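You operate a simulated robot arm through the tools that you are given. There is no shell and no other tool. Be economical: measure what you need, move in short steps, check, and stop when the job is done.

The job below is to be done with a simulated two-armed robot. You get a single attempt, and the scene is never put back.

## Task
Put two of the black knobs from the desk sixty-two on top of the red spool. Fetch the purple spool and set it on the top of the blue cart. Fetch the teal spool and set it on the second grey shelf from the bottom. Put one of the grey wheels from the second grey shelf from the bottom on the shelf under bench twenty-nine. Take the silver can from the second grey shelf from the bottom and leave it on the third grey shelf from the bottom. Take the black spool and put it on the top of the black cart. Fetch the orange bottle and stand it on top of the long silver block. Put the clear jar that says "spacers" from the desk fifty-nine in the back of the inside of the grey case and the clear jar that says "washers" on the top of the blue cart. The order is free. Set down upright: silver can, orange bottle, clear jar.
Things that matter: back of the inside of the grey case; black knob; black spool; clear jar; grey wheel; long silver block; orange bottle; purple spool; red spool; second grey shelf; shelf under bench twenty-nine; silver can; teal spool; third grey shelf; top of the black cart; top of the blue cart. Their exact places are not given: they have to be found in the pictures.

The check looks at the end state, three seconds after you hand in, the way a careful person would. Anything else that was tipped, shoved, dropped, spilled or broken makes it a failure.

## Robot
Two 6-joint arms with two-finger parallel grippers on one trunk, on a base that drives. Base frame: it is fixed to the floor where the robot stands at the start and does not move with it; the origin is under the middle of the robot, x ahead of it, y to its left, z up; the surface under the hand at the start is at about z = 0.76. Lengths are in m, angles in degrees, forces in N, time in s.
The left shoulder is at the start at [0.06, 0.187, 1.072], the right one opposite. With the tool pointing down near the work surface each hand reaches from about 0.24 to 0.62 m from the robot's upright axis, wherever it stands, measured 20 degrees to its own side. Places, roughly: back of the inside of the grey case (26x18 cm) [4.48, 1.2, 0.8]; black knob (3x3x3 cm) [0.5, 0.1, 0.8]; black spool (8x8x8 cm) [1, 4.6, 1.2]; clear jar [1.25, 1.75, 0.75]; grey wheel (8x8x4 cm) [1.2, 5.1, 0.6]; long silver block (27x9x3 cm) [0.5, -0.9, 0.3]; orange bottle (4x4x11 cm) [2.5, 2.5, 0.9]; purple spool (8x8x8 cm) [1.2, 5.3, 1.6]; red spool (8x8x8 cm) [0.5, -0.3, 0.8]; second grey shelf [1.1, 5, 0.6]; shelf under bench twenty-nine [4.2, 1.1, 0.3]; silver can [1, 5, 0.75]; teal spool (8x8x8 cm) [1.2, 5, 1.6]; third grey shelf [1.1, 5, 1.2]; top of the black cart [2.3, 2.3, 0.8]; top of the blue cart [4, 4.2, 0.8]. Payload 1.57 kg a hand.
The TCP of each hand is the grasp point between the finger pads, 0.03 m short of the fingertips. In the tool frame z runs along the fingers and y along their closing line. Largest opening 0.11 m; finger width 0.024, thickness 0.012; the body of the gripper, 0.048 by 0.112 m, starts 0.078 m behind the TCP.
Orientation is told as [roll, pitch, yaw] about the base's x, y, z axes, in that order, counted from this pose: with the fingers straight down and closing along the base's y, the tool's x points along the base's -x, its y along +y and its z along -z.

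## Interface
- The arms move only by the tool arm_command. It takes "left_increments", "right_increments" or both (then of equal length, played together; a hand with none holds still); each is a list of rows, each an object of numbers (a shift or turn left out is 0, a gripper value left out holds the last): "rx", "ry", "rz": the turn, a rotation vector about the base's x, y, z in degrees; "tx", "ty", "tz": the shift along the base's x, y, z in m; "grip": the gripper command, from -1 (shut) to 1 (fully open), values between in proportion. In form: [{"rx": .., "ry": .., "rz": .., "tx": .., "ty": .., "tz": .., "grip": ..}, ...]. A call has 1 to 12 rows; each row shifts and turns the commanded pose from where the row before left it. Each row takes 0.2 s and may step no farther than 0.05 m and 8.6 degrees from the row before; otherwise, or with a gripper value out of range, the whole call is refused. Where a pose cannot be reached the arm comes as near as it can. A force on the tool above 40 N (or 10 N above the force at the start of the call, whichever is more), or a blocked arm, ends the call early, and 0.2 s more pass. Each finger travels about 0.153 m/s and halts on what it meets, pressing with about 35 N; the grip force reading is that of the motor and also rises with nothing between the fingers. The clock runs only during rows and for 0.2 s after the last one: add rows that do not move to give the fingers time. The reply holds the time, the measured pose of the TCP, the force on the tool along the base axes, the opening and the grip force, in the units named above and with some noise, with the torque about the TCP (base axes, N m) and any sound that the robot's microphone picked up, and new pictures: "pictures" is both (left out), scene, wrist or none (wrist: the cameras of the hands that moved).
- Cameras (640 x 400 px; columns grow to the right, rows downward): "scene" is now at [0.0154, -0.0085, 1.6111]; the picture's right is [-0.11, -0.99, 0.00], its down [-0.78, 0.08, -0.61] and it looks along [0.61, -0.07, -0.79] (base axes); focal length 252 px, centre (320, 200). "left" rides on the left gripper at [0.07, -0.016, -0.141] in its tool frame; the picture's right is [0.23, 0.97, 0.00], its down [-0.85, 0.20, -0.48] and it looks along [-0.47, 0.11, 0.88] (tool axes); focal length 222 px, centre (320, 200). "right" rides on the right gripper at [0.07, 0.016, -0.141] in its tool frame; the picture's right is [-0.23, 0.97, 0.00], its down [-0.86, -0.20, -0.48] and it looks along [-0.47, -0.11, 0.88] (tool axes); focal length 222 px, centre (320, 200).
- move_column(by): slides the trunk up (or, below 0, down) by that many m; the arms and the scene camera ride with it, the base frame stays. It gives what a move gives, with no picture.
- drive_base(legs): drives the robot by 1 to 6 legs, each [ahead, left, turn to the left] in m, m and degrees, along the robot's own axes; the way and the turn of a leg run together, so that a leg with both is an arc; at most 1.5 m and 180 degrees a leg. The arms and the cameras ride along, it lands a little off, and it stops where it bumps. It gives what a move gives, and a new picture of the scene camera.
- head_to(pan, tilt): turns the head with the scene camera to pan (to the left, within 86 degrees either way) and tilt (down, from -29 to 69), counted from straight ahead of the robot. It gives what a move gives, and a new picture of the scene camera.
- point_at(camera, pixels): there is no depth. For up to 12 entries [column, row, z] of the newest picture of that camera ("zoom" is the newest enlarged one), the place [x, y] in the base frame at which the ray of that pixel passes the height z, good to about 0.003 m. The clock stands still meanwhile.
- close_up(camera, box): a new picture of the part [left, top, right, bottom] of that camera's present view, enlarged. The clock stands still meanwhile.
- job_done(): hands the job in; it is judged then, once.

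Keep the steps short. Do not move on a guess: measure, check each grasp and each placing, and mend mistakes. In all there are 350 turns and 360 pictures (those below and enlarged ones count). Leave the grippers open and the arms clear of the work at the hand-in unless told otherwise, and finish with a single line.

The tools are called after "Emit:" by a JSON object that holds its "fn" and its "kwargs". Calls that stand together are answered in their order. arm_command: Moves the arms, as the interface text tells. Its arguments: {"type":"object","properties":{"left_increments":{"type":"array"},"right_increments":{"type":"array"},"pictures":{"type":"string","enum":["both","scene","wrist","none"]}},"required":[]} The other tools are called the same way: move_column (by) slides the trunk up or down; drive_base (legs) drives the base; head_to (pan, tilt) turns the head that bears the scene camera; point_at (camera, pixels) gives the place at which the rays of pixels pass given heights; close_up (camera, box) takes an enlarged picture of a part of a camera's view; job_done () hands the job in.

At the start:

```text
t: 0.0
left_eef_pos: [0.4558, 0.1043, 1.0645]
left_ee_rot: [-0.1, -0.1, 0.0]
left_wrist_force: [0.3, 0.5, 0.1]
left_wrist_torque: [0.01, 0.0, 0.0]
left_width: 0.1099
left_gripper_force: 0.1
right_eef_pos: [0.3688, -0.2892, 1.0531]
right_ee_rot: [0.0, 0.1, -0.1]
right_wrist_force: [-0.2, 0.9, 0.1]
right_wrist_torque: [0.02, -0.05, -0.01]
right_width: 0.1102
right_gripper_force: 0.1
trunk travel left (down, up): [-0.7, 0.29]
robot x, y, heading: [0.0034, 0.0014, 0.1]
head pan, tilt: [-6.1, 52.1]
```

scene: 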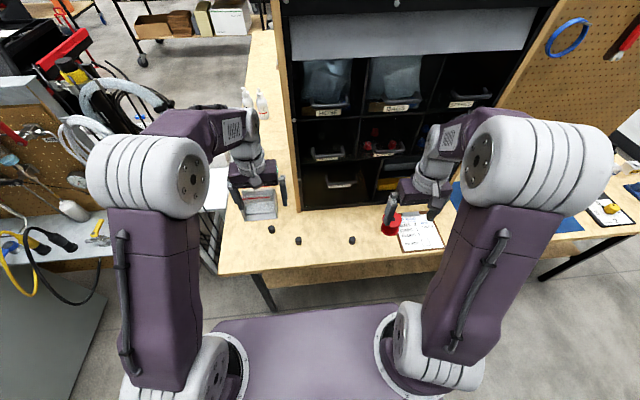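
right: 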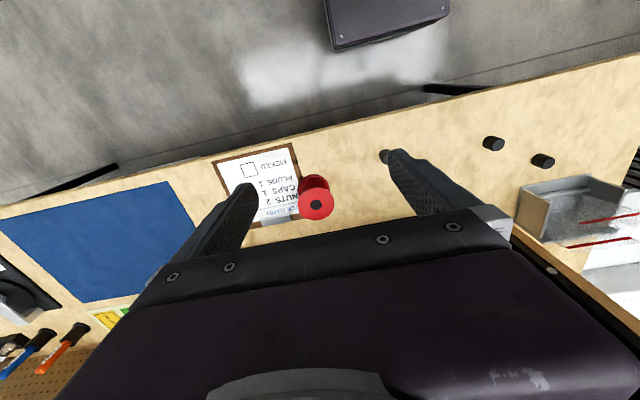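
left: 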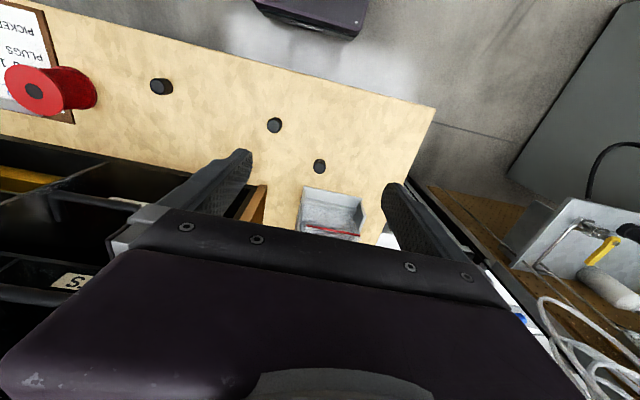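

I see three black knobs at scene pixels (271,229), (298,240), (352,240) and the red spool near (391,225). I measure these first, and take a close-up.

Emit:
{"fn": "point_at", "kwargs": {"camera": "scene", "pixels": [[271, 230, 0.775], [298, 241, 0.775], [352, 240, 0.775], [391, 228, 0.76], [391, 216, 0.84]]}}

Emit:
{"fn": "point_at", "kwargs": {"camera": "right", "pixels": [[316, 205, 0.84], [493, 144, 0.79], [543, 160, 0.79], [386, 156, 0.79]]}}

Emit:
{"fn": "point_at", "kwargs": {"camera": "left", "pixels": [[161, 87, 0.775], [274, 125, 0.775], [319, 166, 0.775], [35, 92, 0.84]]}}

Emit:
{"fn": "close_up", "kwargs": {"camera": "scene", "box": [230, 170, 470, 290]}}

```text
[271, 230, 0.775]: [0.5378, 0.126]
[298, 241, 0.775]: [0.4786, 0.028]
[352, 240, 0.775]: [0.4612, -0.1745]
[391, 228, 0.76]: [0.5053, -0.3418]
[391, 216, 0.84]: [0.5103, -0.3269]
```

```text
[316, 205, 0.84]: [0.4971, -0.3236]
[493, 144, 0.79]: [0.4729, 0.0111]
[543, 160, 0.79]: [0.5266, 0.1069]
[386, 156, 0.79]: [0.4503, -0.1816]
```

```text
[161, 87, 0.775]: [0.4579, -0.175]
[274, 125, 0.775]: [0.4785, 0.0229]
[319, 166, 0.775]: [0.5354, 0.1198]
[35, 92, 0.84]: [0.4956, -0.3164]
```

```text
2.67 times, centred on (350, 230) of scene
```

zoom: 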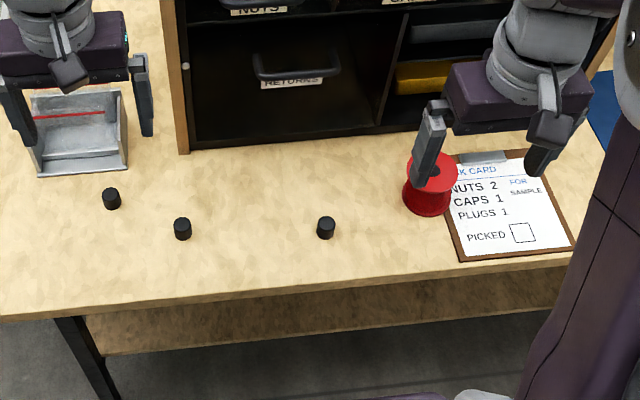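

Scene and wrist rays agree: the knobs are at about (0.46,-0.175), (0.479,0.025) and (0.537,0.123), and the red spool is at (0.497,-0.32). The right hand goes above the nearest knob and the left hand moves aside.

Emit:
{"fn": "arm_command", "kwargs": {"right_increments": [{"tx": 0.018, "ty": 0.023, "tz": -0.02}, {"tx": 0.018, "ty": 0.023, "tz": -0.035}, {"tx": 0.018, "ty": 0.023, "tz": -0.035}, {"tx": 0.018, "ty": 0.023, "tz": -0.035}, {"tx": 0.019, "ty": 0.022, "tz": -0.035}, {}], "left_increments": [{"ty": 0.03}, {"ty": 0.03}, {"ty": 0.03}, {"ty": 0.03}, {"ty": 0.03}, {}], "pictures": "both"}}

```text
t: 1.4
left_eef_pos: [0.4547, 0.2552, 1.0654]
left_ee_rot: [0.0, 0.0, 0.0]
left_wrist_force: [-0.4, 0.1, 0.9]
left_wrist_torque: [0.0, 0.0, -0.07]
left_width: 0.1102
left_gripper_force: 0.1
right_eef_pos: [0.4623, -0.1759, 0.8936]
right_ee_rot: [0.0, -0.1, 0.1]
right_wrist_force: [-0.4, -0.1, -0.1]
right_wrist_torque: [0.04, -0.03, -0.01]
right_width: 0.1098
right_gripper_force: 0.1
trunk travel left (down, up): [-0.7, 0.29]
robot x, y, heading: [0.0044, 0.0025, 0.1]
head pan, tilt: [-6.1, 52.1]
```

scene: 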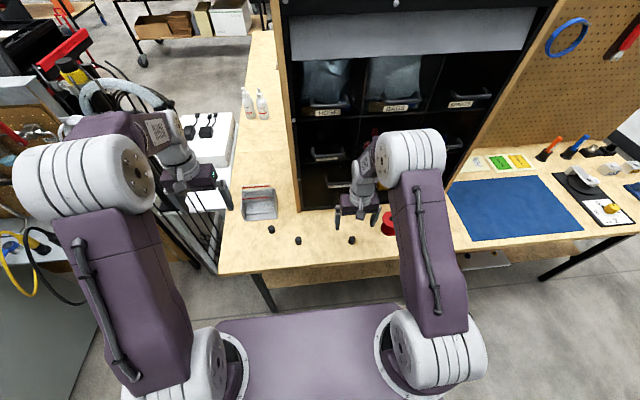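
right: 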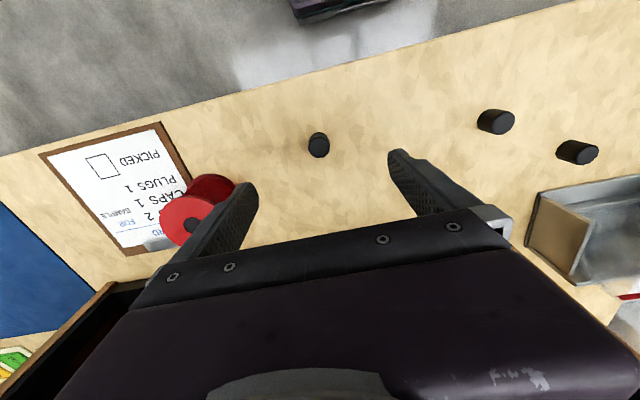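
left: 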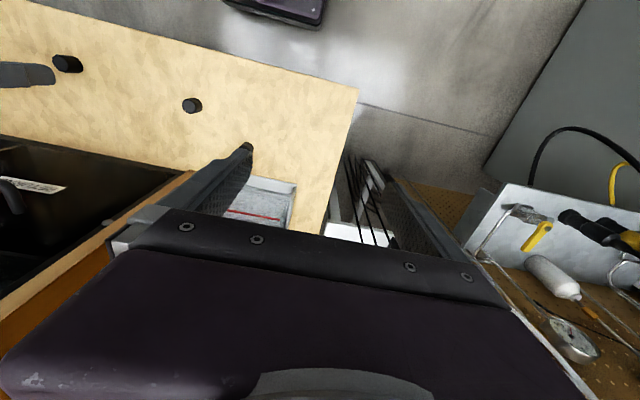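

The knob is at (319,145) in the right picture. I check its position from this closer view, and the spool's too.

Emit:
{"fn": "point_at", "kwargs": {"camera": "right", "pixels": [[319, 145, 0.775], [496, 122, 0.775], [577, 152, 0.775], [190, 222, 0.84], [214, 190, 0.76], [319, 138, 0.79]]}}

Emit:
{"fn": "close_up", "kwargs": {"camera": "right", "box": [150, 100, 390, 250]}}

```text
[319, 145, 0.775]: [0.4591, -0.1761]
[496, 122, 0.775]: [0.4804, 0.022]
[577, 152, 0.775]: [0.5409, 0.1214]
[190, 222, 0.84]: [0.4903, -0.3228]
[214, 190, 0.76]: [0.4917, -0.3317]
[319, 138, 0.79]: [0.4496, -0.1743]
```

```text
2.67 times, centred on (270, 175) of right
```

zoom: 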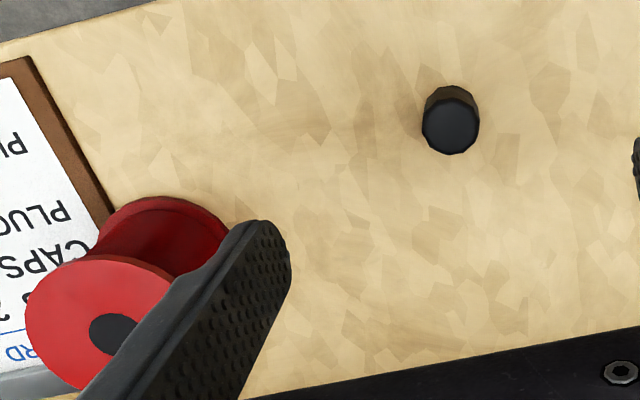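

Emit:
{"fn": "point_at", "kwargs": {"camera": "zoom", "pixels": [[451, 124, 0.79], [451, 105, 0.76], [113, 333, 0.84], [28, 320, 0.84], [163, 300, 0.84], [112, 262, 0.84]]}}

Emit:
{"fn": "arm_command", "kwargs": {"right_increments": [{"tz": -0.04, "grip": 0.3}, {"tz": -0.04}, {"tz": -0.019}, {}, {"grip": -1}, {}, {}], "pictures": "none"}}

```text
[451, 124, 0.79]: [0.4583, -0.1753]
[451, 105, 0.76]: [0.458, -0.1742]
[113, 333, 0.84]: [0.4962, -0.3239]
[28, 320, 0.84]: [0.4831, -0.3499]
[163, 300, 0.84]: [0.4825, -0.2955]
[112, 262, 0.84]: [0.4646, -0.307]
```

```text
t: 3.0
left_eef_pos: [0.4552, 0.2546, 1.0642]
left_ee_rot: [-0.1, 0.0, -0.1]
left_wrist_force: [0.0, 0.1, -0.3]
left_wrist_torque: [-0.02, 0.03, 0.0]
left_width: 0.11
left_gripper_force: 0.0
right_eef_pos: [0.4613, -0.1753, 0.7944]
right_ee_rot: [0.0, 0.0, 0.0]
right_wrist_force: [0.7, 0.3, 0.4]
right_wrist_torque: [-0.01, 0.02, 0.0]
right_width: 0.0226
right_gripper_force: 34.7
trunk travel left (down, up): [-0.7, 0.29]
robot x, y, heading: [-0.0004, 0.002, 0.0]
head pan, tilt: [-6.1, 52.1]
```

The knob is held at width 0.0226. I lift it and carry it above the red spool's back half, aiming the TCP at x=0.517, y=-0.324.

Emit:
{"fn": "arm_command", "kwargs": {"right_increments": [{"tz": 0.05}, {"tz": 0.05}, {"tz": 0.045, "tx": 0.01, "ty": -0.02}, {"tx": 0.015, "ty": -0.045}, {"tx": 0.015, "ty": -0.045}, {"tx": 0.016, "ty": -0.039}, {}], "pictures": "both"}}

```text
refused: row 3 steps farther than a row can; nothing moved
```

Emit:
{"fn": "arm_command", "kwargs": {"right_increments": [{"tz": 0.05}, {"tz": 0.05}, {"tz": 0.045}, {"tx": 0.02, "ty": -0.044}, {"tx": 0.018, "ty": -0.045}, {"tx": 0.018, "ty": -0.045}, {"ty": -0.015}, {}], "pictures": "both"}}

```text
t: 4.8
left_eef_pos: [0.4561, 0.2537, 1.0656]
left_ee_rot: [-0.1, 0.0, 0.0]
left_wrist_force: [0.3, -0.1, -0.4]
left_wrist_torque: [0.0, 0.01, 0.02]
left_width: 0.1102
left_gripper_force: 0.0
right_eef_pos: [0.5146, -0.3245, 0.9393]
right_ee_rot: [0.0, 0.0, 0.0]
right_wrist_force: [-0.6, -0.2, -0.1]
right_wrist_torque: [0.0, 0.02, 0.0]
right_width: 0.0225
right_gripper_force: 34.9
trunk travel left (down, up): [-0.7, 0.29]
robot x, y, heading: [-0.0019, 0.0013, -0.1]
head pan, tilt: [-6.1, 52.1]
```

scene: 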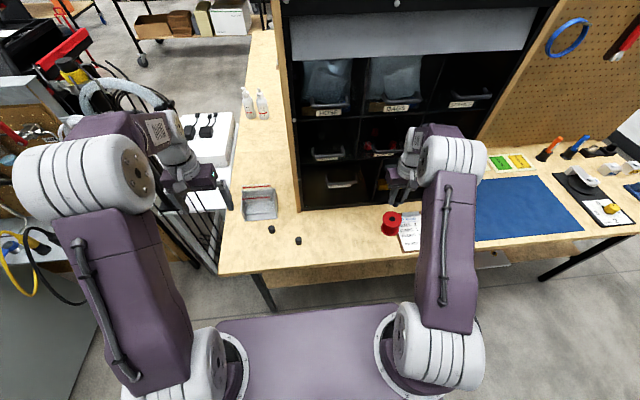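
right: 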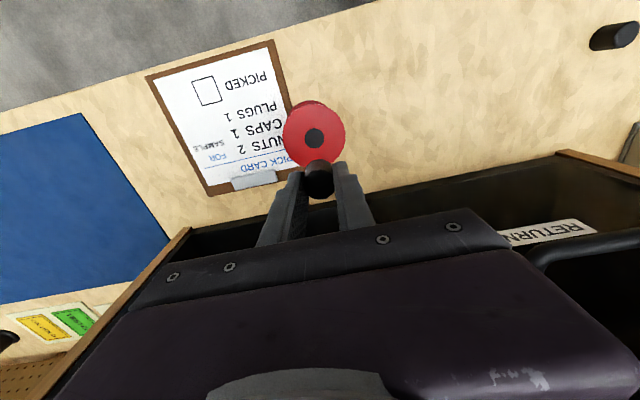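

Emit:
{"fn": "point_at", "kwargs": {"camera": "right", "pixels": [[314, 138, 0.84], [284, 139, 0.84], [345, 138, 0.84], [312, 103, 0.84], [314, 138, 0.82]]}}

Emit:
{"fn": "point_at", "kwargs": {"camera": "scene", "pixels": [[391, 217, 0.84], [391, 217, 0.82], [391, 217, 0.83]]}}

Emit:
{"fn": "close_up", "kwargs": {"camera": "scene", "box": [350, 170, 450, 250]}}

Emit:
{"fn": "close_up", "kwargs": {"camera": "right", "box": [240, 80, 400, 220]}}

```text
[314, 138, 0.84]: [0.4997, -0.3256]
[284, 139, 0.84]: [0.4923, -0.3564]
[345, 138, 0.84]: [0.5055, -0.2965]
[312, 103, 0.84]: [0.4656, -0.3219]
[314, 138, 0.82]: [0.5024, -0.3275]
```

```text
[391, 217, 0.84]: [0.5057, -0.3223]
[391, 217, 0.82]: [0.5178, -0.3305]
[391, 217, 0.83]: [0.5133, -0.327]
```

```text
5.00 times, centred on (400, 210) of scene
```

zoom: 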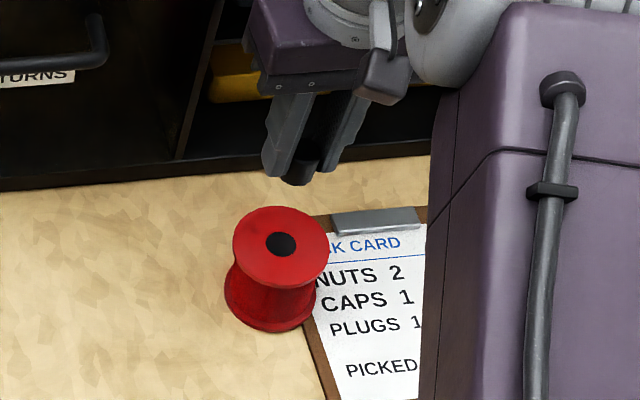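

```text
2.86 times, centred on (320, 150) of right
```

zoom: 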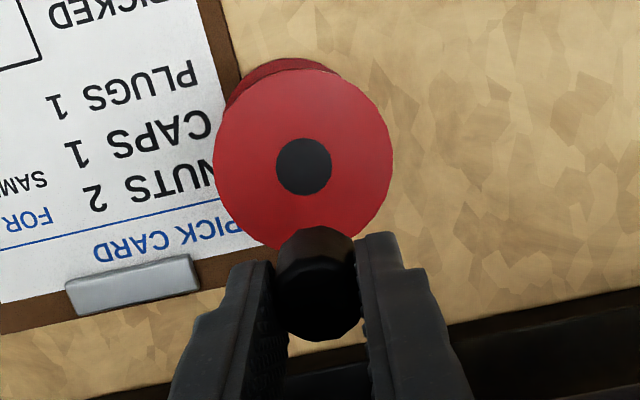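

The spool top is centred at (0.500,-0.325), z≈0.84, with a radius of 0.031. I lower the first knob onto its far half, at x≈0.516.

Emit:
{"fn": "arm_command", "kwargs": {"right_increments": [{"tx": 0.004, "tz": -0.03}, {"tz": -0.025}, {"tz": -0.008}, {}], "pictures": "wrist"}}

```text
t: 5.8
left_eef_pos: [0.4558, 0.2555, 1.0649]
left_ee_rot: [-0.1, -0.1, 0.0]
left_wrist_force: [-0.1, 0.9, -0.2]
left_wrist_torque: [0.01, -0.01, -0.05]
left_width: 0.1098
left_gripper_force: 0.2
right_eef_pos: [0.5201, -0.3253, 0.8754]
right_ee_rot: [-0.1, 0.0, 0.0]
right_wrist_force: [0.1, 0.5, 0.2]
right_wrist_torque: [0.03, -0.01, 0.02]
right_width: 0.0226
right_gripper_force: 34.8
trunk travel left (down, up): [-0.7, 0.29]
robot x, y, heading: [0.0012, 0.0027, 0.0]
head pan, tilt: [-6.1, 52.1]
```

right: 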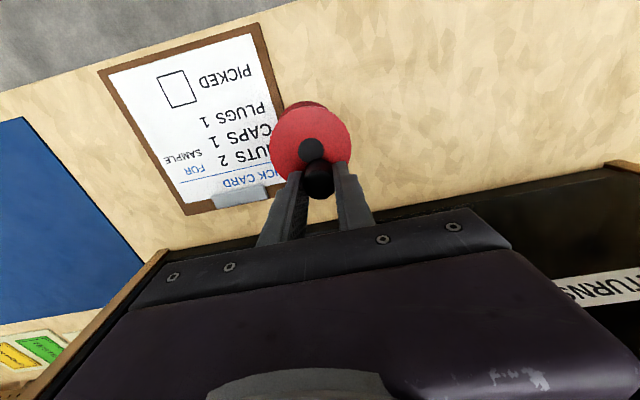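

The knob is just behind the spool hole. I nudge down until it touches.

Emit:
{"fn": "arm_command", "kwargs": {"right_increments": [{"tz": -0.002}, {}], "pictures": "none"}}

Emit:
{"fn": "close_up", "kwargs": {"camera": "scene", "box": [360, 190, 440, 250]}}

```text
t: 6.4
left_eef_pos: [0.455, 0.2553, 1.0649]
left_ee_rot: [-0.1, 0.0, 0.1]
left_wrist_force: [0.9, 0.5, 0.9]
left_wrist_torque: [-0.01, 0.03, 0.0]
left_width: 0.1097
left_gripper_force: 0.2
right_eef_pos: [0.5191, -0.3257, 0.8738]
right_ee_rot: [-0.1, 0.1, 0.0]
right_wrist_force: [-0.2, 0.5, 0.2]
right_wrist_torque: [0.01, 0.0, 0.03]
right_width: 0.0222
right_gripper_force: 35.0
trunk travel left (down, up): [-0.7, 0.29]
robot x, y, heading: [0.0007, 0.0019, -0.0]
head pan, tilt: [-6.1, 52.1]
```

```text
6.67 times, centred on (400, 220) of scene
```

zoom: 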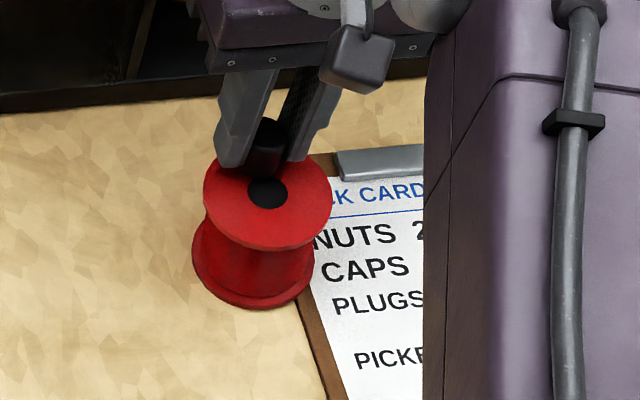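

Emit:
{"fn": "arm_command", "kwargs": {"right_increments": [{"tz": -0.002}, {"tz": -0.001}, {}], "pictures": "none"}}

```text
t: 7.2
left_eef_pos: [0.455, 0.2542, 1.0649]
left_ee_rot: [-0.1, 0.0, 0.0]
left_wrist_force: [-0.7, 1.0, 0.2]
left_wrist_torque: [-0.01, -0.01, -0.03]
left_width: 0.11
left_gripper_force: 0.1
right_eef_pos: [0.5195, -0.325, 0.871]
right_ee_rot: [-0.1, 0.0, 0.0]
right_wrist_force: [-0.7, -0.4, -0.1]
right_wrist_torque: [0.02, -0.02, -0.01]
right_width: 0.0227
right_gripper_force: 35.4
trunk travel left (down, up): [-0.7, 0.29]
robot x, y, heading: [0.0003, 0.0013, -0.0]
head pan, tilt: [-6.1, 52.1]
```

Emit:
{"fn": "arm_command", "kwargs": {"right_increments": [{"tz": -0.0015}, {"tz": -0.0015}, {}], "pictures": "none"}}

Emit:
{"fn": "close_up", "kwargs": {"camera": "scene", "box": [375, 195, 425, 235]}}

```text
t: 8.0
left_eef_pos: [0.4551, 0.2556, 1.0644]
left_ee_rot: [-0.1, -0.1, 0.0]
left_wrist_force: [0.4, 0.0, -0.6]
left_wrist_torque: [0.05, -0.02, 0.01]
left_width: 0.1099
left_gripper_force: 0.1
right_eef_pos: [0.5204, -0.3247, 0.8684]
right_ee_rot: [0.0, 0.0, 0.1]
right_wrist_force: [0.1, -0.2, -0.1]
right_wrist_torque: [0.0, 0.04, -0.01]
right_width: 0.0226
right_gripper_force: 34.7
trunk travel left (down, up): [-0.7, 0.29]
robot x, y, heading: [-0.0016, -0.0017, -0.2]
head pan, tilt: [-6.1, 52.1]
```

```text
10.00 times, centred on (400, 215) of scene
```

zoom: 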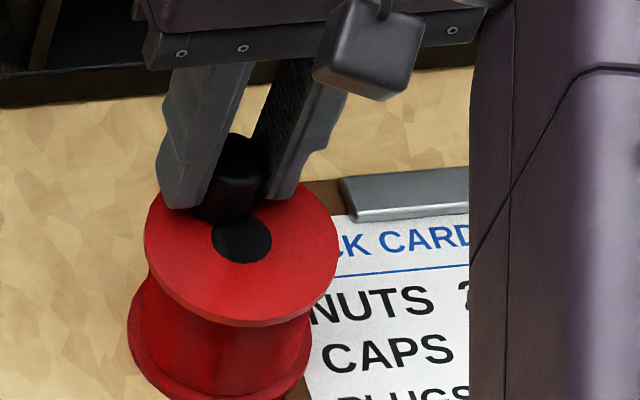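

Emit:
{"fn": "arm_command", "kwargs": {"right_increments": [{"tz": -0.001}, {"tz": -0.001}, {"tz": -0.001}, {}], "pictures": "none"}}

```text
t: 9.0
left_eef_pos: [0.4538, 0.2566, 1.0662]
left_ee_rot: [-0.1, 0.0, 0.0]
left_wrist_force: [-0.2, 0.5, 0.4]
left_wrist_torque: [0.01, -0.02, -0.04]
left_width: 0.1098
left_gripper_force: 0.1
right_eef_pos: [0.52, -0.3238, 0.8666]
right_ee_rot: [-0.1, -0.2, 0.0]
right_wrist_force: [0.9, 0.2, 15.9]
right_wrist_torque: [-0.17, 0.02, 0.01]
right_width: 0.0225
right_gripper_force: 34.5
trunk travel left (down, up): [-0.7, 0.29]
robot x, y, heading: [-0.0002, 0.0005, 0.0]
head pan, tilt: [-6.1, 52.1]
```

Contact shows (16 N up). I back off 1 mm, open, and rise to check.

Emit:
{"fn": "arm_command", "kwargs": {"right_increments": [{"tz": 0.001}, {"grip": -0.3}, {"grip": 0.0}, {}, {"tz": 0.04}, {"tz": 0.05}, {}], "pictures": "wrist"}}

Emit:
{"fn": "close_up", "kwargs": {"camera": "scene", "box": [360, 185, 440, 245]}}

```text
t: 10.6
left_eef_pos: [0.4561, 0.2552, 1.0653]
left_ee_rot: [0.1, 0.1, -0.1]
left_wrist_force: [0.5, -0.9, 0.5]
left_wrist_torque: [0.04, 0.02, 0.0]
left_width: 0.11
left_gripper_force: 0.0
right_eef_pos: [0.5191, -0.3226, 0.9552]
right_ee_rot: [0.0, 0.0, 0.1]
right_wrist_force: [-0.3, -0.9, -0.9]
right_wrist_torque: [0.01, 0.02, 0.01]
right_width: 0.0551
right_gripper_force: 0.0
trunk travel left (down, up): [-0.7, 0.29]
robot x, y, heading: [-0.0007, 0.001, -0.1]
head pan, tilt: [-6.1, 52.1]
```

right: 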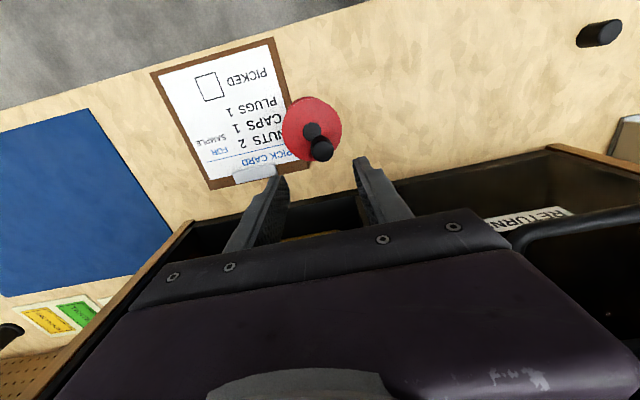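

```text
6.67 times, centred on (400, 215) of scene
```

zoom: 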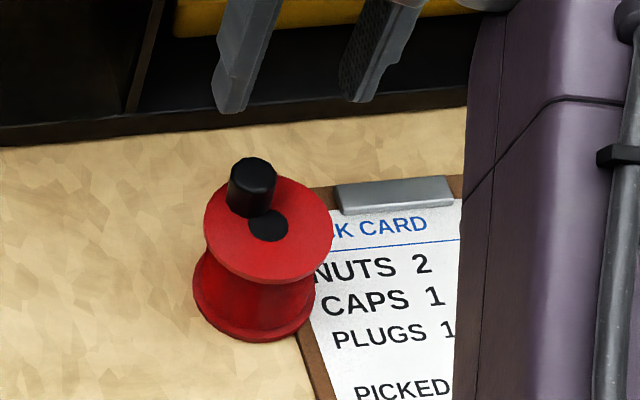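

The first knob stands on the spool. Next is the knob at (0.480,0.022): I traverse at height 0.955.

Emit:
{"fn": "arm_command", "kwargs": {"right_increments": [{"ty": 0.03, "tx": -0.01}, {"ty": 0.045, "tx": -0.01}, {"ty": 0.045, "tx": -0.01}, {"ty": 0.045, "tx": -0.008}, {"ty": 0.045}, {"ty": 0.045}, {"ty": 0.045}, {"ty": 0.045, "grip": 0.3}, {"tz": -0.045}, {}], "pictures": "wrist"}}

Emit:
{"fn": "point_at", "kwargs": {"camera": "right", "pixels": [[320, 145, 0.785], [320, 155, 0.785]]}}

```text
t: 12.8
left_eef_pos: [0.4551, 0.256, 1.0647]
left_ee_rot: [-0.2, 0.1, 0.0]
left_wrist_force: [-0.8, -0.6, -0.1]
left_wrist_torque: [-0.02, 0.01, -0.03]
left_width: 0.1101
left_gripper_force: 0.1
right_eef_pos: [0.4837, 0.0215, 0.9107]
right_ee_rot: [0.0, 0.0, 0.0]
right_wrist_force: [0.2, -0.3, 0.3]
right_wrist_torque: [0.0, -0.02, -0.01]
right_width: 0.0714
right_gripper_force: 0.1
trunk travel left (down, up): [-0.7, 0.29]
robot x, y, heading: [0.0025, -0.0001, 0.1]
head pan, tilt: [-6.1, 52.1]
```

right: 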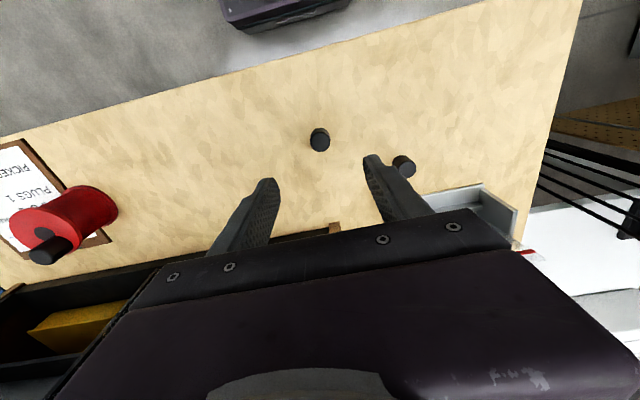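

```text
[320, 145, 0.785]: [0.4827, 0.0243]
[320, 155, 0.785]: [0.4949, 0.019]
```

The knob top at (320,143) reads about (0.480,0.025). I go down and grip.

Emit:
{"fn": "arm_command", "kwargs": {"right_increments": [{"tz": -0.045, "tx": -0.003, "ty": 0.003}, {"tz": -0.045}, {"tz": -0.026}, {}, {"grip": -1}, {}, {}, {"tz": 0.05}, {"tz": 0.05}, {"tz": 0.05}], "pictures": "wrist"}}

```text
t: 15.0
left_eef_pos: [0.4559, 0.2564, 1.0654]
left_ee_rot: [-0.1, -0.1, 0.1]
left_wrist_force: [-0.9, -0.2, 0.5]
left_wrist_torque: [0.0, -0.02, 0.01]
left_width: 0.1099
left_gripper_force: 0.1
right_eef_pos: [0.4782, 0.0242, 0.9462]
right_ee_rot: [0.1, 0.0, 0.0]
right_wrist_force: [0.3, -0.7, 0.1]
right_wrist_torque: [0.01, -0.02, 0.02]
right_width: 0.0227
right_gripper_force: 34.9
trunk travel left (down, up): [-0.7, 0.29]
robot x, y, heading: [0.0051, -0.0012, -0.2]
head pan, tilt: [-6.1, 52.1]
```

right: 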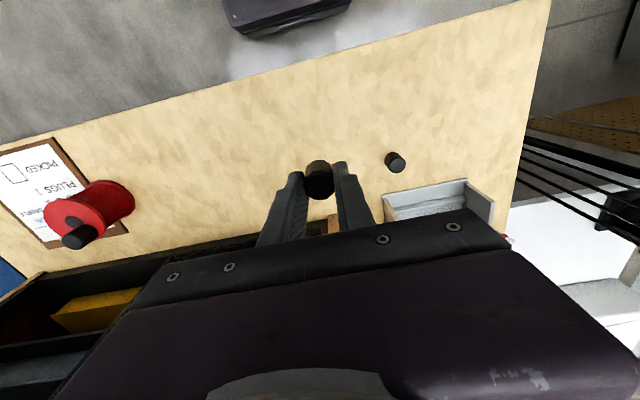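

Held. I carry it to the near half of the spool, x≈0.483, y≈-0.324.

Emit:
{"fn": "arm_command", "kwargs": {"right_increments": [{"ty": -0.04}, {"ty": -0.045}, {"ty": -0.045}, {"ty": -0.045}, {"ty": -0.045}, {"ty": -0.045}, {"ty": -0.045}, {"ty": -0.038}, {}], "pictures": "wrist"}}

Emit:
{"fn": "close_up", "kwargs": {"camera": "right", "box": [240, 80, 400, 220]}}

```text
t: 17.0
left_eef_pos: [0.4543, 0.2559, 1.0637]
left_ee_rot: [-0.2, 0.0, 0.0]
left_wrist_force: [-0.6, 0.3, -0.4]
left_wrist_torque: [0.01, 0.02, -0.03]
left_width: 0.1098
left_gripper_force: 0.1
right_eef_pos: [0.4812, -0.3255, 0.9476]
right_ee_rot: [0.0, 0.0, 0.1]
right_wrist_force: [0.0, 0.3, 0.3]
right_wrist_torque: [0.01, -0.03, 0.01]
right_width: 0.0226
right_gripper_force: 35.5
trunk travel left (down, up): [-0.7, 0.29]
robot x, y, heading: [0.0038, -0.0, 0.1]
head pan, tilt: [-6.1, 52.1]
```

right: 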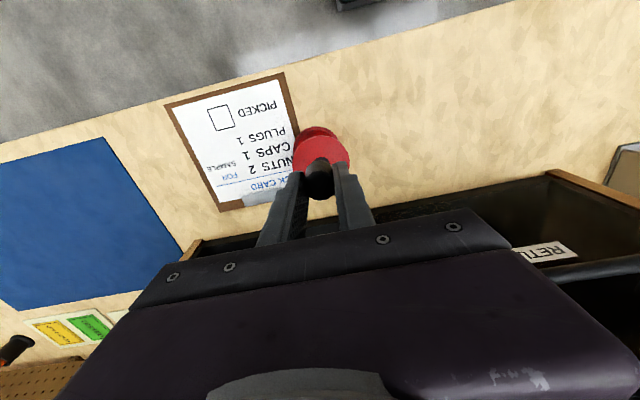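

```text
2.86 times, centred on (320, 150) of right
```

zoom: 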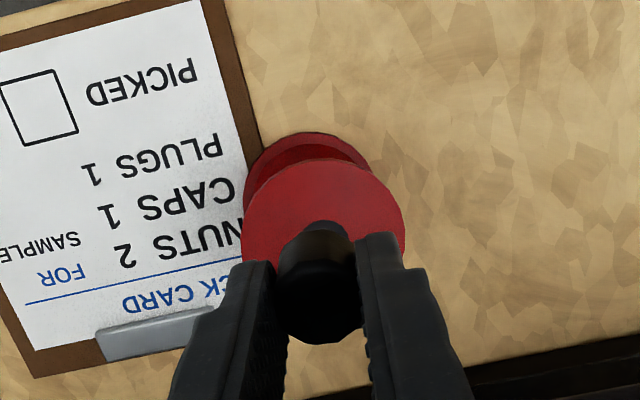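

Emit:
{"fn": "arm_command", "kwargs": {"right_increments": [{"tz": -0.04}, {"tz": -0.03}, {"tz": -0.006}, {}], "pictures": "none"}}

Emit:
{"fn": "close_up", "kwargs": {"camera": "right", "box": [240, 80, 400, 220]}}

Emit:
{"fn": "close_up", "kwargs": {"camera": "scene", "box": [360, 185, 440, 245]}}

```text
t: 18.0
left_eef_pos: [0.4557, 0.255, 1.065]
left_ee_rot: [-0.1, 0.0, 0.0]
left_wrist_force: [0.0, -0.6, 0.2]
left_wrist_torque: [0.0, -0.03, 0.02]
left_width: 0.1099
left_gripper_force: 0.0
right_eef_pos: [0.4801, -0.3256, 0.8691]
right_ee_rot: [-0.1, 0.0, 0.1]
right_wrist_force: [-0.3, -0.1, 0.7]
right_wrist_torque: [-0.01, -0.01, 0.0]
right_width: 0.0225
right_gripper_force: 35.6
trunk travel left (down, up): [-0.7, 0.29]
robot x, y, heading: [0.0015, -0.0009, 0.1]
head pan, tilt: [-6.1, 52.1]
```

```text
2.86 times, centred on (320, 150) of right
```

zoom: 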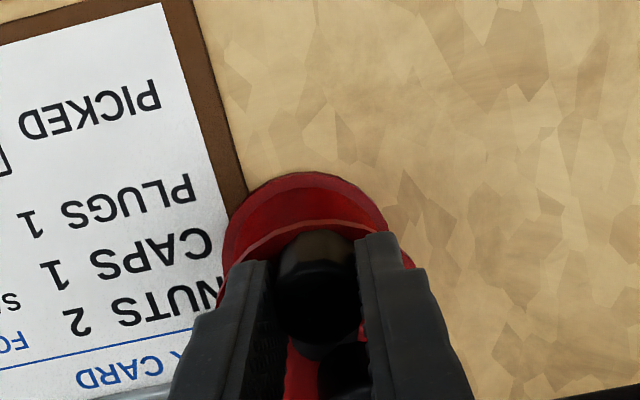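

```text
6.67 times, centred on (400, 215) of scene
```

zoom: 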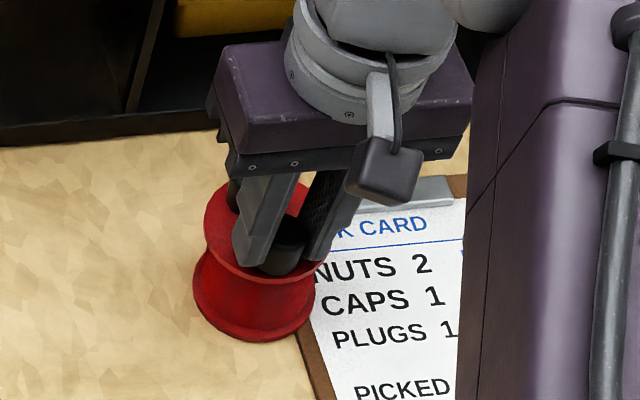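

The knob sits a little close to the near rim. I shift 4 mm further on, then touch down.

Emit:
{"fn": "arm_command", "kwargs": {"right_increments": [{"tx": 0.0045}, {"tz": -0.001}, {"tz": -0.001}, {"tz": -0.0005}, {}], "pictures": "none"}}

Emit:
{"fn": "close_up", "kwargs": {"camera": "right", "box": [240, 80, 400, 220]}}

```text
t: 19.2
left_eef_pos: [0.4563, 0.2552, 1.0656]
left_ee_rot: [-0.1, -0.1, 0.0]
left_wrist_force: [-0.3, 0.3, -0.1]
left_wrist_torque: [0.03, 0.0, 0.0]
left_width: 0.11
left_gripper_force: 0.0
right_eef_pos: [0.4847, -0.3237, 0.8685]
right_ee_rot: [-0.1, -0.1, 0.0]
right_wrist_force: [0.6, 0.2, 9.8]
right_wrist_torque: [-0.08, -0.03, 0.0]
right_width: 0.0227
right_gripper_force: 35.3
trunk travel left (down, up): [-0.7, 0.29]
robot x, y, heading: [-0.0037, 0.0009, -0.1]
head pan, tilt: [-6.1, 52.1]
```

```text
2.86 times, centred on (320, 150) of right
```

zoom: 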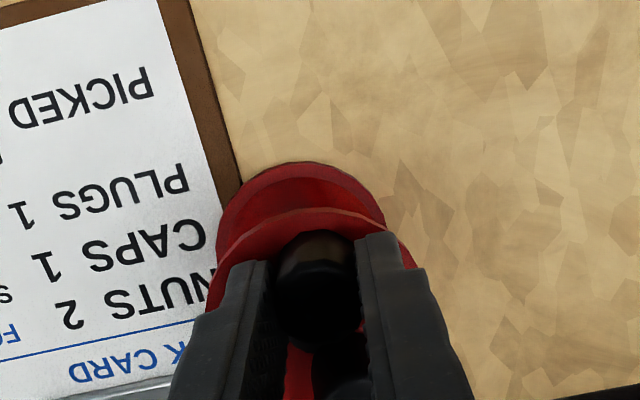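

Contact shows (10 N). I release and rise.

Emit:
{"fn": "arm_command", "kwargs": {"right_increments": [{"tz": 0.0005}, {"grip": -0.3}, {"grip": 0.0}, {}, {"tz": 0.04}, {"tz": 0.05}, {"tz": 0.05}, {"tx": -0.04}], "pictures": "none"}}

Emit:
{"fn": "close_up", "kwargs": {"camera": "scene", "box": [350, 180, 450, 250]}}

```text
t: 21.0
left_eef_pos: [0.4538, 0.2552, 1.0659]
left_ee_rot: [0.0, -0.1, 0.0]
left_wrist_force: [-0.3, -0.6, 0.2]
left_wrist_torque: [-0.02, -0.04, 0.0]
left_width: 0.11
left_gripper_force: 0.0
right_eef_pos: [0.4431, -0.3252, 1.0094]
right_ee_rot: [0.1, -0.1, -0.1]
right_wrist_force: [0.4, -0.2, 0.2]
right_wrist_torque: [-0.01, -0.04, 0.0]
right_width: 0.0549
right_gripper_force: 0.1
trunk travel left (down, up): [-0.7, 0.29]
robot x, y, heading: [0.0004, 0.0027, -0.2]
head pan, tilt: [-6.1, 52.1]
```

```text
5.71 times, centred on (400, 215) of scene
```

zoom: 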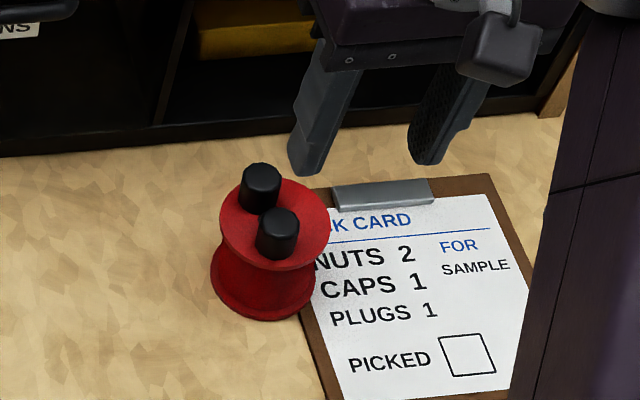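

Both knobs stand on the spool. Now I look around to map the other places.

Emit:
{"fn": "head_to", "kwargs": {"pan": 45, "tilt": 15}}

Emit:
{"fn": "head_to", "kwargs": {"pan": 84, "tilt": 12}}

Emit:
{"fn": "head_to", "kwargs": {"pan": -60, "tilt": 35}}

```text
t: 22.2
left_eef_pos: [0.4555, 0.2548, 1.066]
left_ee_rot: [-0.1, 0.0, 0.0]
left_wrist_force: [0.0, -0.9, 0.2]
left_wrist_torque: [-0.02, -0.03, -0.01]
left_width: 0.11
left_gripper_force: 0.0
right_eef_pos: [0.4446, -0.3264, 1.0057]
right_ee_rot: [0.1, 0.1, 0.1]
right_wrist_force: [-0.7, -0.2, -0.6]
right_wrist_torque: [-0.01, 0.01, 0.01]
right_width: 0.0551
right_gripper_force: 0.0
trunk travel left (down, up): [-0.7, 0.29]
robot x, y, heading: [-0.0024, 0.0032, 0.0]
head pan, tilt: [45.0, 15.0]
```

scene: 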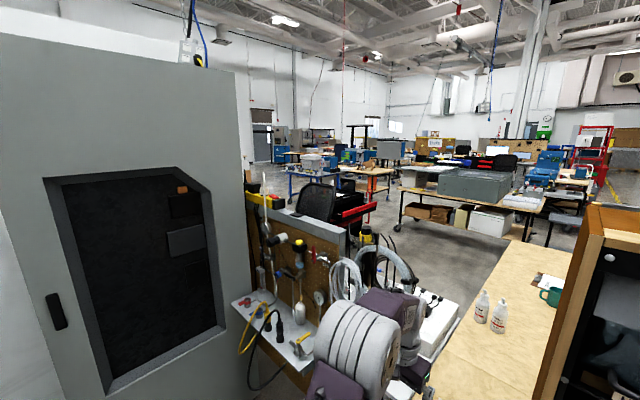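

```text
t: 23.2
left_eef_pos: [0.4552, 0.2558, 1.0645]
left_ee_rot: [-0.1, -0.1, 0.0]
left_wrist_force: [-0.4, -0.7, 0.3]
left_wrist_torque: [0.02, -0.01, -0.01]
left_width: 0.11
left_gripper_force: 0.0
right_eef_pos: [0.4455, -0.3261, 1.0069]
right_ee_rot: [0.1, 0.0, 0.0]
right_wrist_force: [0.8, 0.2, 1.0]
right_wrist_torque: [0.01, 0.0, -0.02]
right_width: 0.0548
right_gripper_force: 0.1
trunk travel left (down, up): [-0.7, 0.29]
robot x, y, heading: [0.0007, -0.0007, 0.1]
head pan, tilt: [84.0, 12.0]
```

scene: 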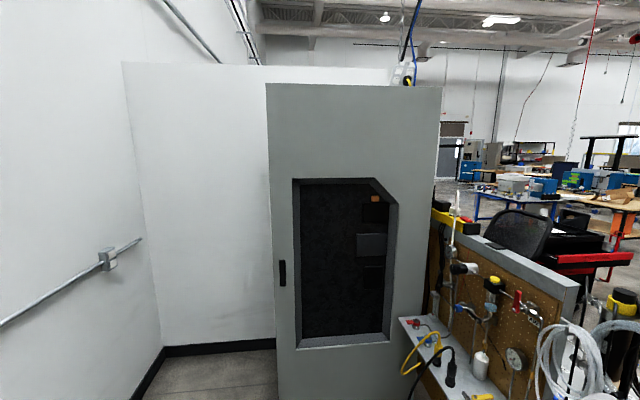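

```text
t: 25.5
left_eef_pos: [0.456, 0.2553, 1.0645]
left_ee_rot: [-0.1, 0.1, 0.0]
left_wrist_force: [-0.2, -0.3, 0.1]
left_wrist_torque: [0.0, 0.0, 0.0]
left_width: 0.1104
left_gripper_force: 0.0
right_eef_pos: [0.4456, -0.3256, 1.006]
right_ee_rot: [0.0, 0.0, 0.1]
right_wrist_force: [0.0, 0.6, 0.4]
right_wrist_torque: [-0.02, 0.01, 0.0]
right_width: 0.0548
right_gripper_force: 0.1
trunk travel left (down, up): [-0.7, 0.29]
robot x, y, heading: [-0.0026, 0.0006, 0.2]
head pan, tilt: [-60.0, 35.0]
```

scene: 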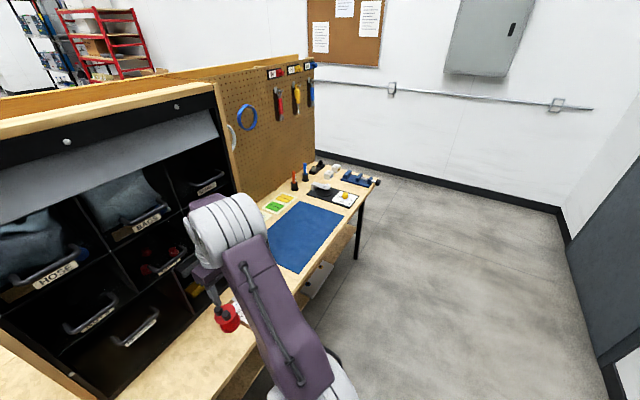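

I measure some floor points to learn the ways out: the bench's right end, the wall foot, and the left side.

Emit:
{"fn": "point_at", "kwargs": {"camera": "scene", "pixels": [[358, 257, 0.0], [340, 165, 0.0], [450, 185, 0.0], [560, 208, 0.0], [375, 182, 0.76], [300, 272, 0.76], [335, 165, 0.76], [318, 265, 0.3], [312, 285, 0.3]]}}

Emit:
{"fn": "close_up", "kwargs": {"camera": "scene", "box": [220, 130, 420, 330]}}

Emit:
{"fn": "head_to", "kwargs": {"pan": 25, "tilt": 35}}

Emit:
{"fn": "head_to", "kwargs": {"pan": 60, "tilt": 45}}

```text
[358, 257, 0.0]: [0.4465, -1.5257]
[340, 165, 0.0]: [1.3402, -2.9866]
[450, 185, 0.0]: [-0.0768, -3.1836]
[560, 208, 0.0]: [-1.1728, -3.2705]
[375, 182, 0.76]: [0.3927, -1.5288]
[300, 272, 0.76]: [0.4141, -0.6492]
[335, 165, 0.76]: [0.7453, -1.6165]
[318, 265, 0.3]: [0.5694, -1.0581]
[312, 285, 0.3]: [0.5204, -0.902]
```

```text
2.00 times, centred on (320, 230) of scene
```

zoom: 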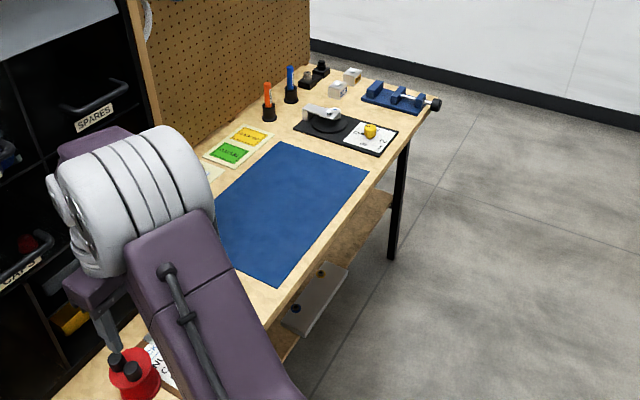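

```text
t: 27.1
left_eef_pos: [0.4546, 0.2562, 1.0652]
left_ee_rot: [-0.1, 0.0, -0.1]
left_wrist_force: [1.0, -0.5, 0.4]
left_wrist_torque: [0.01, -0.02, 0.0]
left_width: 0.1101
left_gripper_force: 0.0
right_eef_pos: [0.4454, -0.3262, 1.0066]
right_ee_rot: [0.0, -0.1, 0.0]
right_wrist_force: [0.6, 0.5, 0.0]
right_wrist_torque: [-0.01, 0.01, -0.01]
right_width: 0.0549
right_gripper_force: 0.1
trunk travel left (down, up): [-0.7, 0.29]
robot x, y, heading: [-0.0044, -0.0018, 0.2]
head pan, tilt: [25.0, 35.0]
```

scene: 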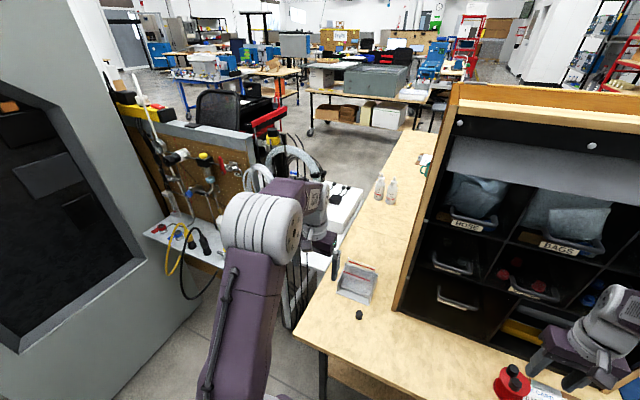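

```text
t: 28.1
left_eef_pos: [0.4553, 0.2548, 1.0651]
left_ee_rot: [-0.2, 0.0, 0.0]
left_wrist_force: [0.5, -0.9, 0.4]
left_wrist_torque: [0.01, 0.03, 0.01]
left_width: 0.11
left_gripper_force: 0.1
right_eef_pos: [0.4446, -0.3258, 1.0077]
right_ee_rot: [0.0, -0.1, 0.0]
right_wrist_force: [-0.5, 0.0, -0.2]
right_wrist_torque: [0.0, 0.0, -0.02]
right_width: 0.055
right_gripper_force: 0.0
trunk travel left (down, up): [-0.7, 0.29]
robot x, y, heading: [0.0015, 0.001, -0.0]
head pan, tilt: [60.0, 45.0]
```

scene: 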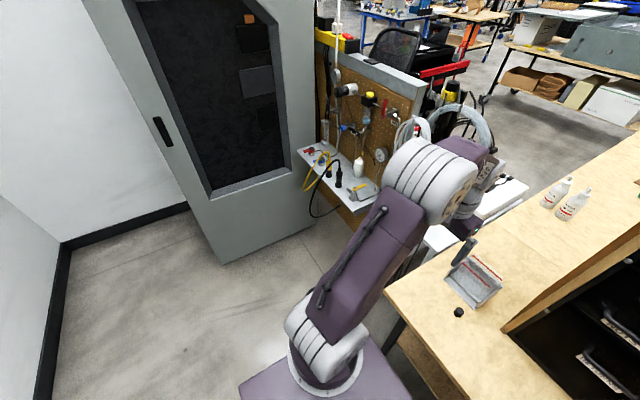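

The left is shut by the white cart and trolley, while the floor to the right of the bench end is open (wall at y≈-3). I raise the right hand, back off and go right around the bench's end.

Emit:
{"fn": "arm_command", "kwargs": {"right_increments": [{"tz": 0.05}, {"tx": -0.04}, {"tx": -0.03}, {}], "left_increments": [{"tx": -0.04}, {"tx": -0.04}, {}, {}], "pictures": "none"}}

Emit:
{"fn": "drive_base", "kwargs": {"legs": [[-0.2, 0, 0], [0, -1.1, 0]]}}

Emit:
{"fn": "head_to", "kwargs": {"pan": -45, "tilt": 25}}

```text
t: 29.1
left_eef_pos: [0.3771, 0.2564, 1.0648]
left_ee_rot: [-0.1, -0.1, 0.0]
left_wrist_force: [-0.5, 0.2, 0.5]
left_wrist_torque: [0.0, -0.05, 0.0]
left_width: 0.11
left_gripper_force: 0.0
right_eef_pos: [0.3746, -0.3247, 1.0564]
right_ee_rot: [-0.1, 0.0, -0.1]
right_wrist_force: [-1.7, 0.1, -0.6]
right_wrist_torque: [-0.01, 0.02, 0.01]
right_width: 0.0551
right_gripper_force: 0.1
trunk travel left (down, up): [-0.7, 0.29]
robot x, y, heading: [0.0023, -0.0016, -0.1]
head pan, tilt: [60.0, 45.0]
```

```text
t: 36.0
left_eef_pos: [0.1816, -0.8409, 1.0642]
left_ee_rot: [0.0, 0.1, 0.6]
left_wrist_force: [0.0, 0.8, -0.4]
left_wrist_torque: [-0.01, -0.03, -0.05]
left_width: 0.1099
left_gripper_force: 0.0
right_eef_pos: [0.1838, -1.4214, 1.0562]
right_ee_rot: [0.0, 0.1, 0.5]
right_wrist_force: [0.2, 1.1, 0.0]
right_wrist_torque: [-0.02, 0.02, -0.02]
right_width: 0.0548
right_gripper_force: 0.1
trunk travel left (down, up): [-0.7, 0.29]
robot x, y, heading: [-0.1924, -1.0975, 0.4]
head pan, tilt: [60.0, 45.0]
```

scene: 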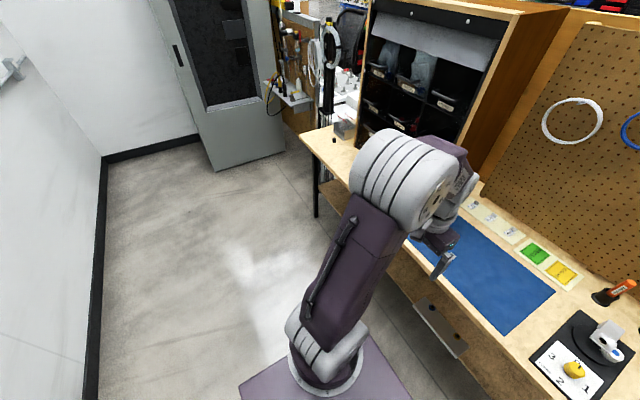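

```text
t: 37.8
left_eef_pos: [0.1816, -0.8408, 1.0646]
left_ee_rot: [-0.2, 0.0, 0.5]
left_wrist_force: [0.2, 0.0, -0.3]
left_wrist_torque: [-0.01, 0.0, -0.01]
left_width: 0.1097
left_gripper_force: 0.0
right_eef_pos: [0.1849, -1.4215, 1.0553]
right_ee_rot: [0.0, 0.0, 0.6]
right_wrist_force: [0.1, 0.2, -0.5]
right_wrist_torque: [-0.01, -0.01, 0.05]
right_width: 0.055
right_gripper_force: 0.0
trunk travel left (down, up): [-0.7, 0.29]
robot x, y, heading: [-0.1934, -1.1023, 0.7]
head pan, tilt: [-45.0, 25.0]
```

scene: 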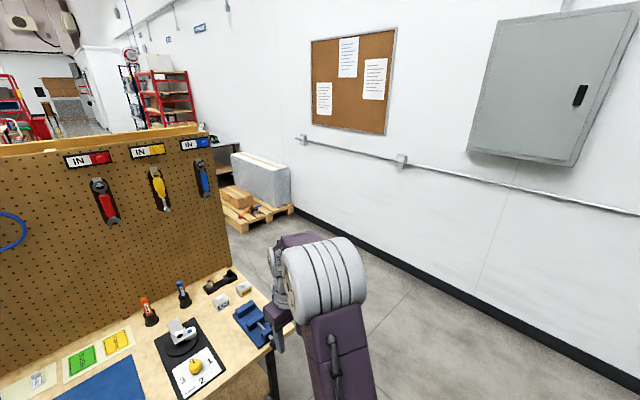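

Emit:
{"fn": "drive_base", "kwargs": {"legs": [[0, -1.15, 0]]}}

Emit:
{"fn": "head_to", "kwargs": {"pan": 0, "tilt": 28}}

```text
t: 43.7
left_eef_pos: [0.1895, -2.0026, 1.0651]
left_ee_rot: [-0.1, 0.0, 0.2]
left_wrist_force: [0.3, 0.4, -0.1]
left_wrist_torque: [-0.01, 0.03, 0.03]
left_width: 0.1101
left_gripper_force: 0.0
right_eef_pos: [0.19, -2.5836, 1.0556]
right_ee_rot: [-0.1, 0.0, 0.3]
right_wrist_force: [0.6, -1.1, 1.0]
right_wrist_torque: [0.01, 0.03, -0.01]
right_width: 0.0551
right_gripper_force: 0.1
trunk travel left (down, up): [-0.7, 0.29]
robot x, y, heading: [-0.1859, -2.2576, 0.1]
head pan, tilt: [-45.0, 25.0]
```

scene: 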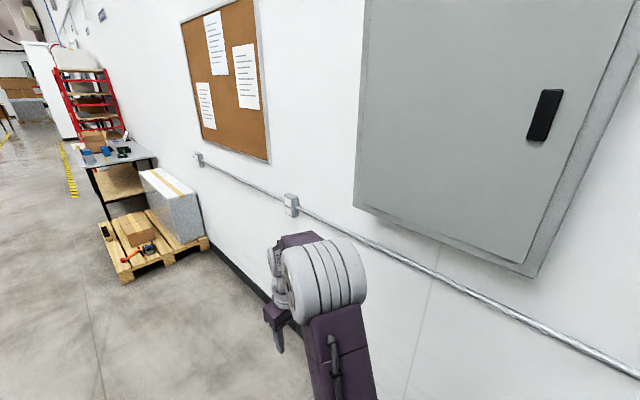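

```text
t: 44.8
left_eef_pos: [0.1905, -2.0028, 1.065]
left_ee_rot: [0.0, -0.1, 0.3]
left_wrist_force: [-0.6, 0.2, -0.2]
left_wrist_torque: [0.0, 0.0, -0.01]
left_width: 0.1099
left_gripper_force: 0.1
right_eef_pos: [0.1902, -2.5838, 1.0562]
right_ee_rot: [0.0, 0.1, 0.2]
right_wrist_force: [-0.1, 0.5, -0.2]
right_wrist_torque: [0.02, 0.0, 0.0]
right_width: 0.0548
right_gripper_force: 0.1
trunk travel left (down, up): [-0.7, 0.29]
robot x, y, heading: [-0.1875, -2.258, 0.1]
head pan, tilt: [0.0, 28.0]
```

scene: 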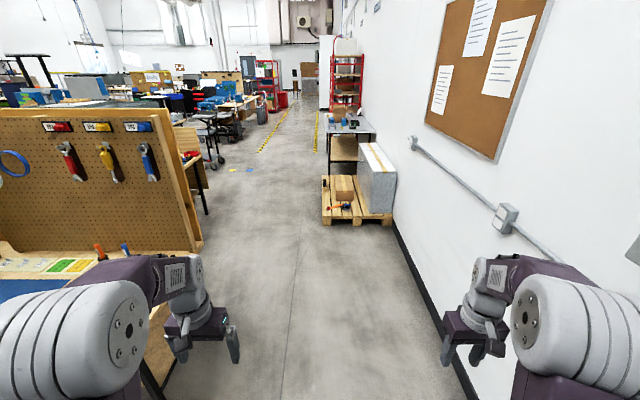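

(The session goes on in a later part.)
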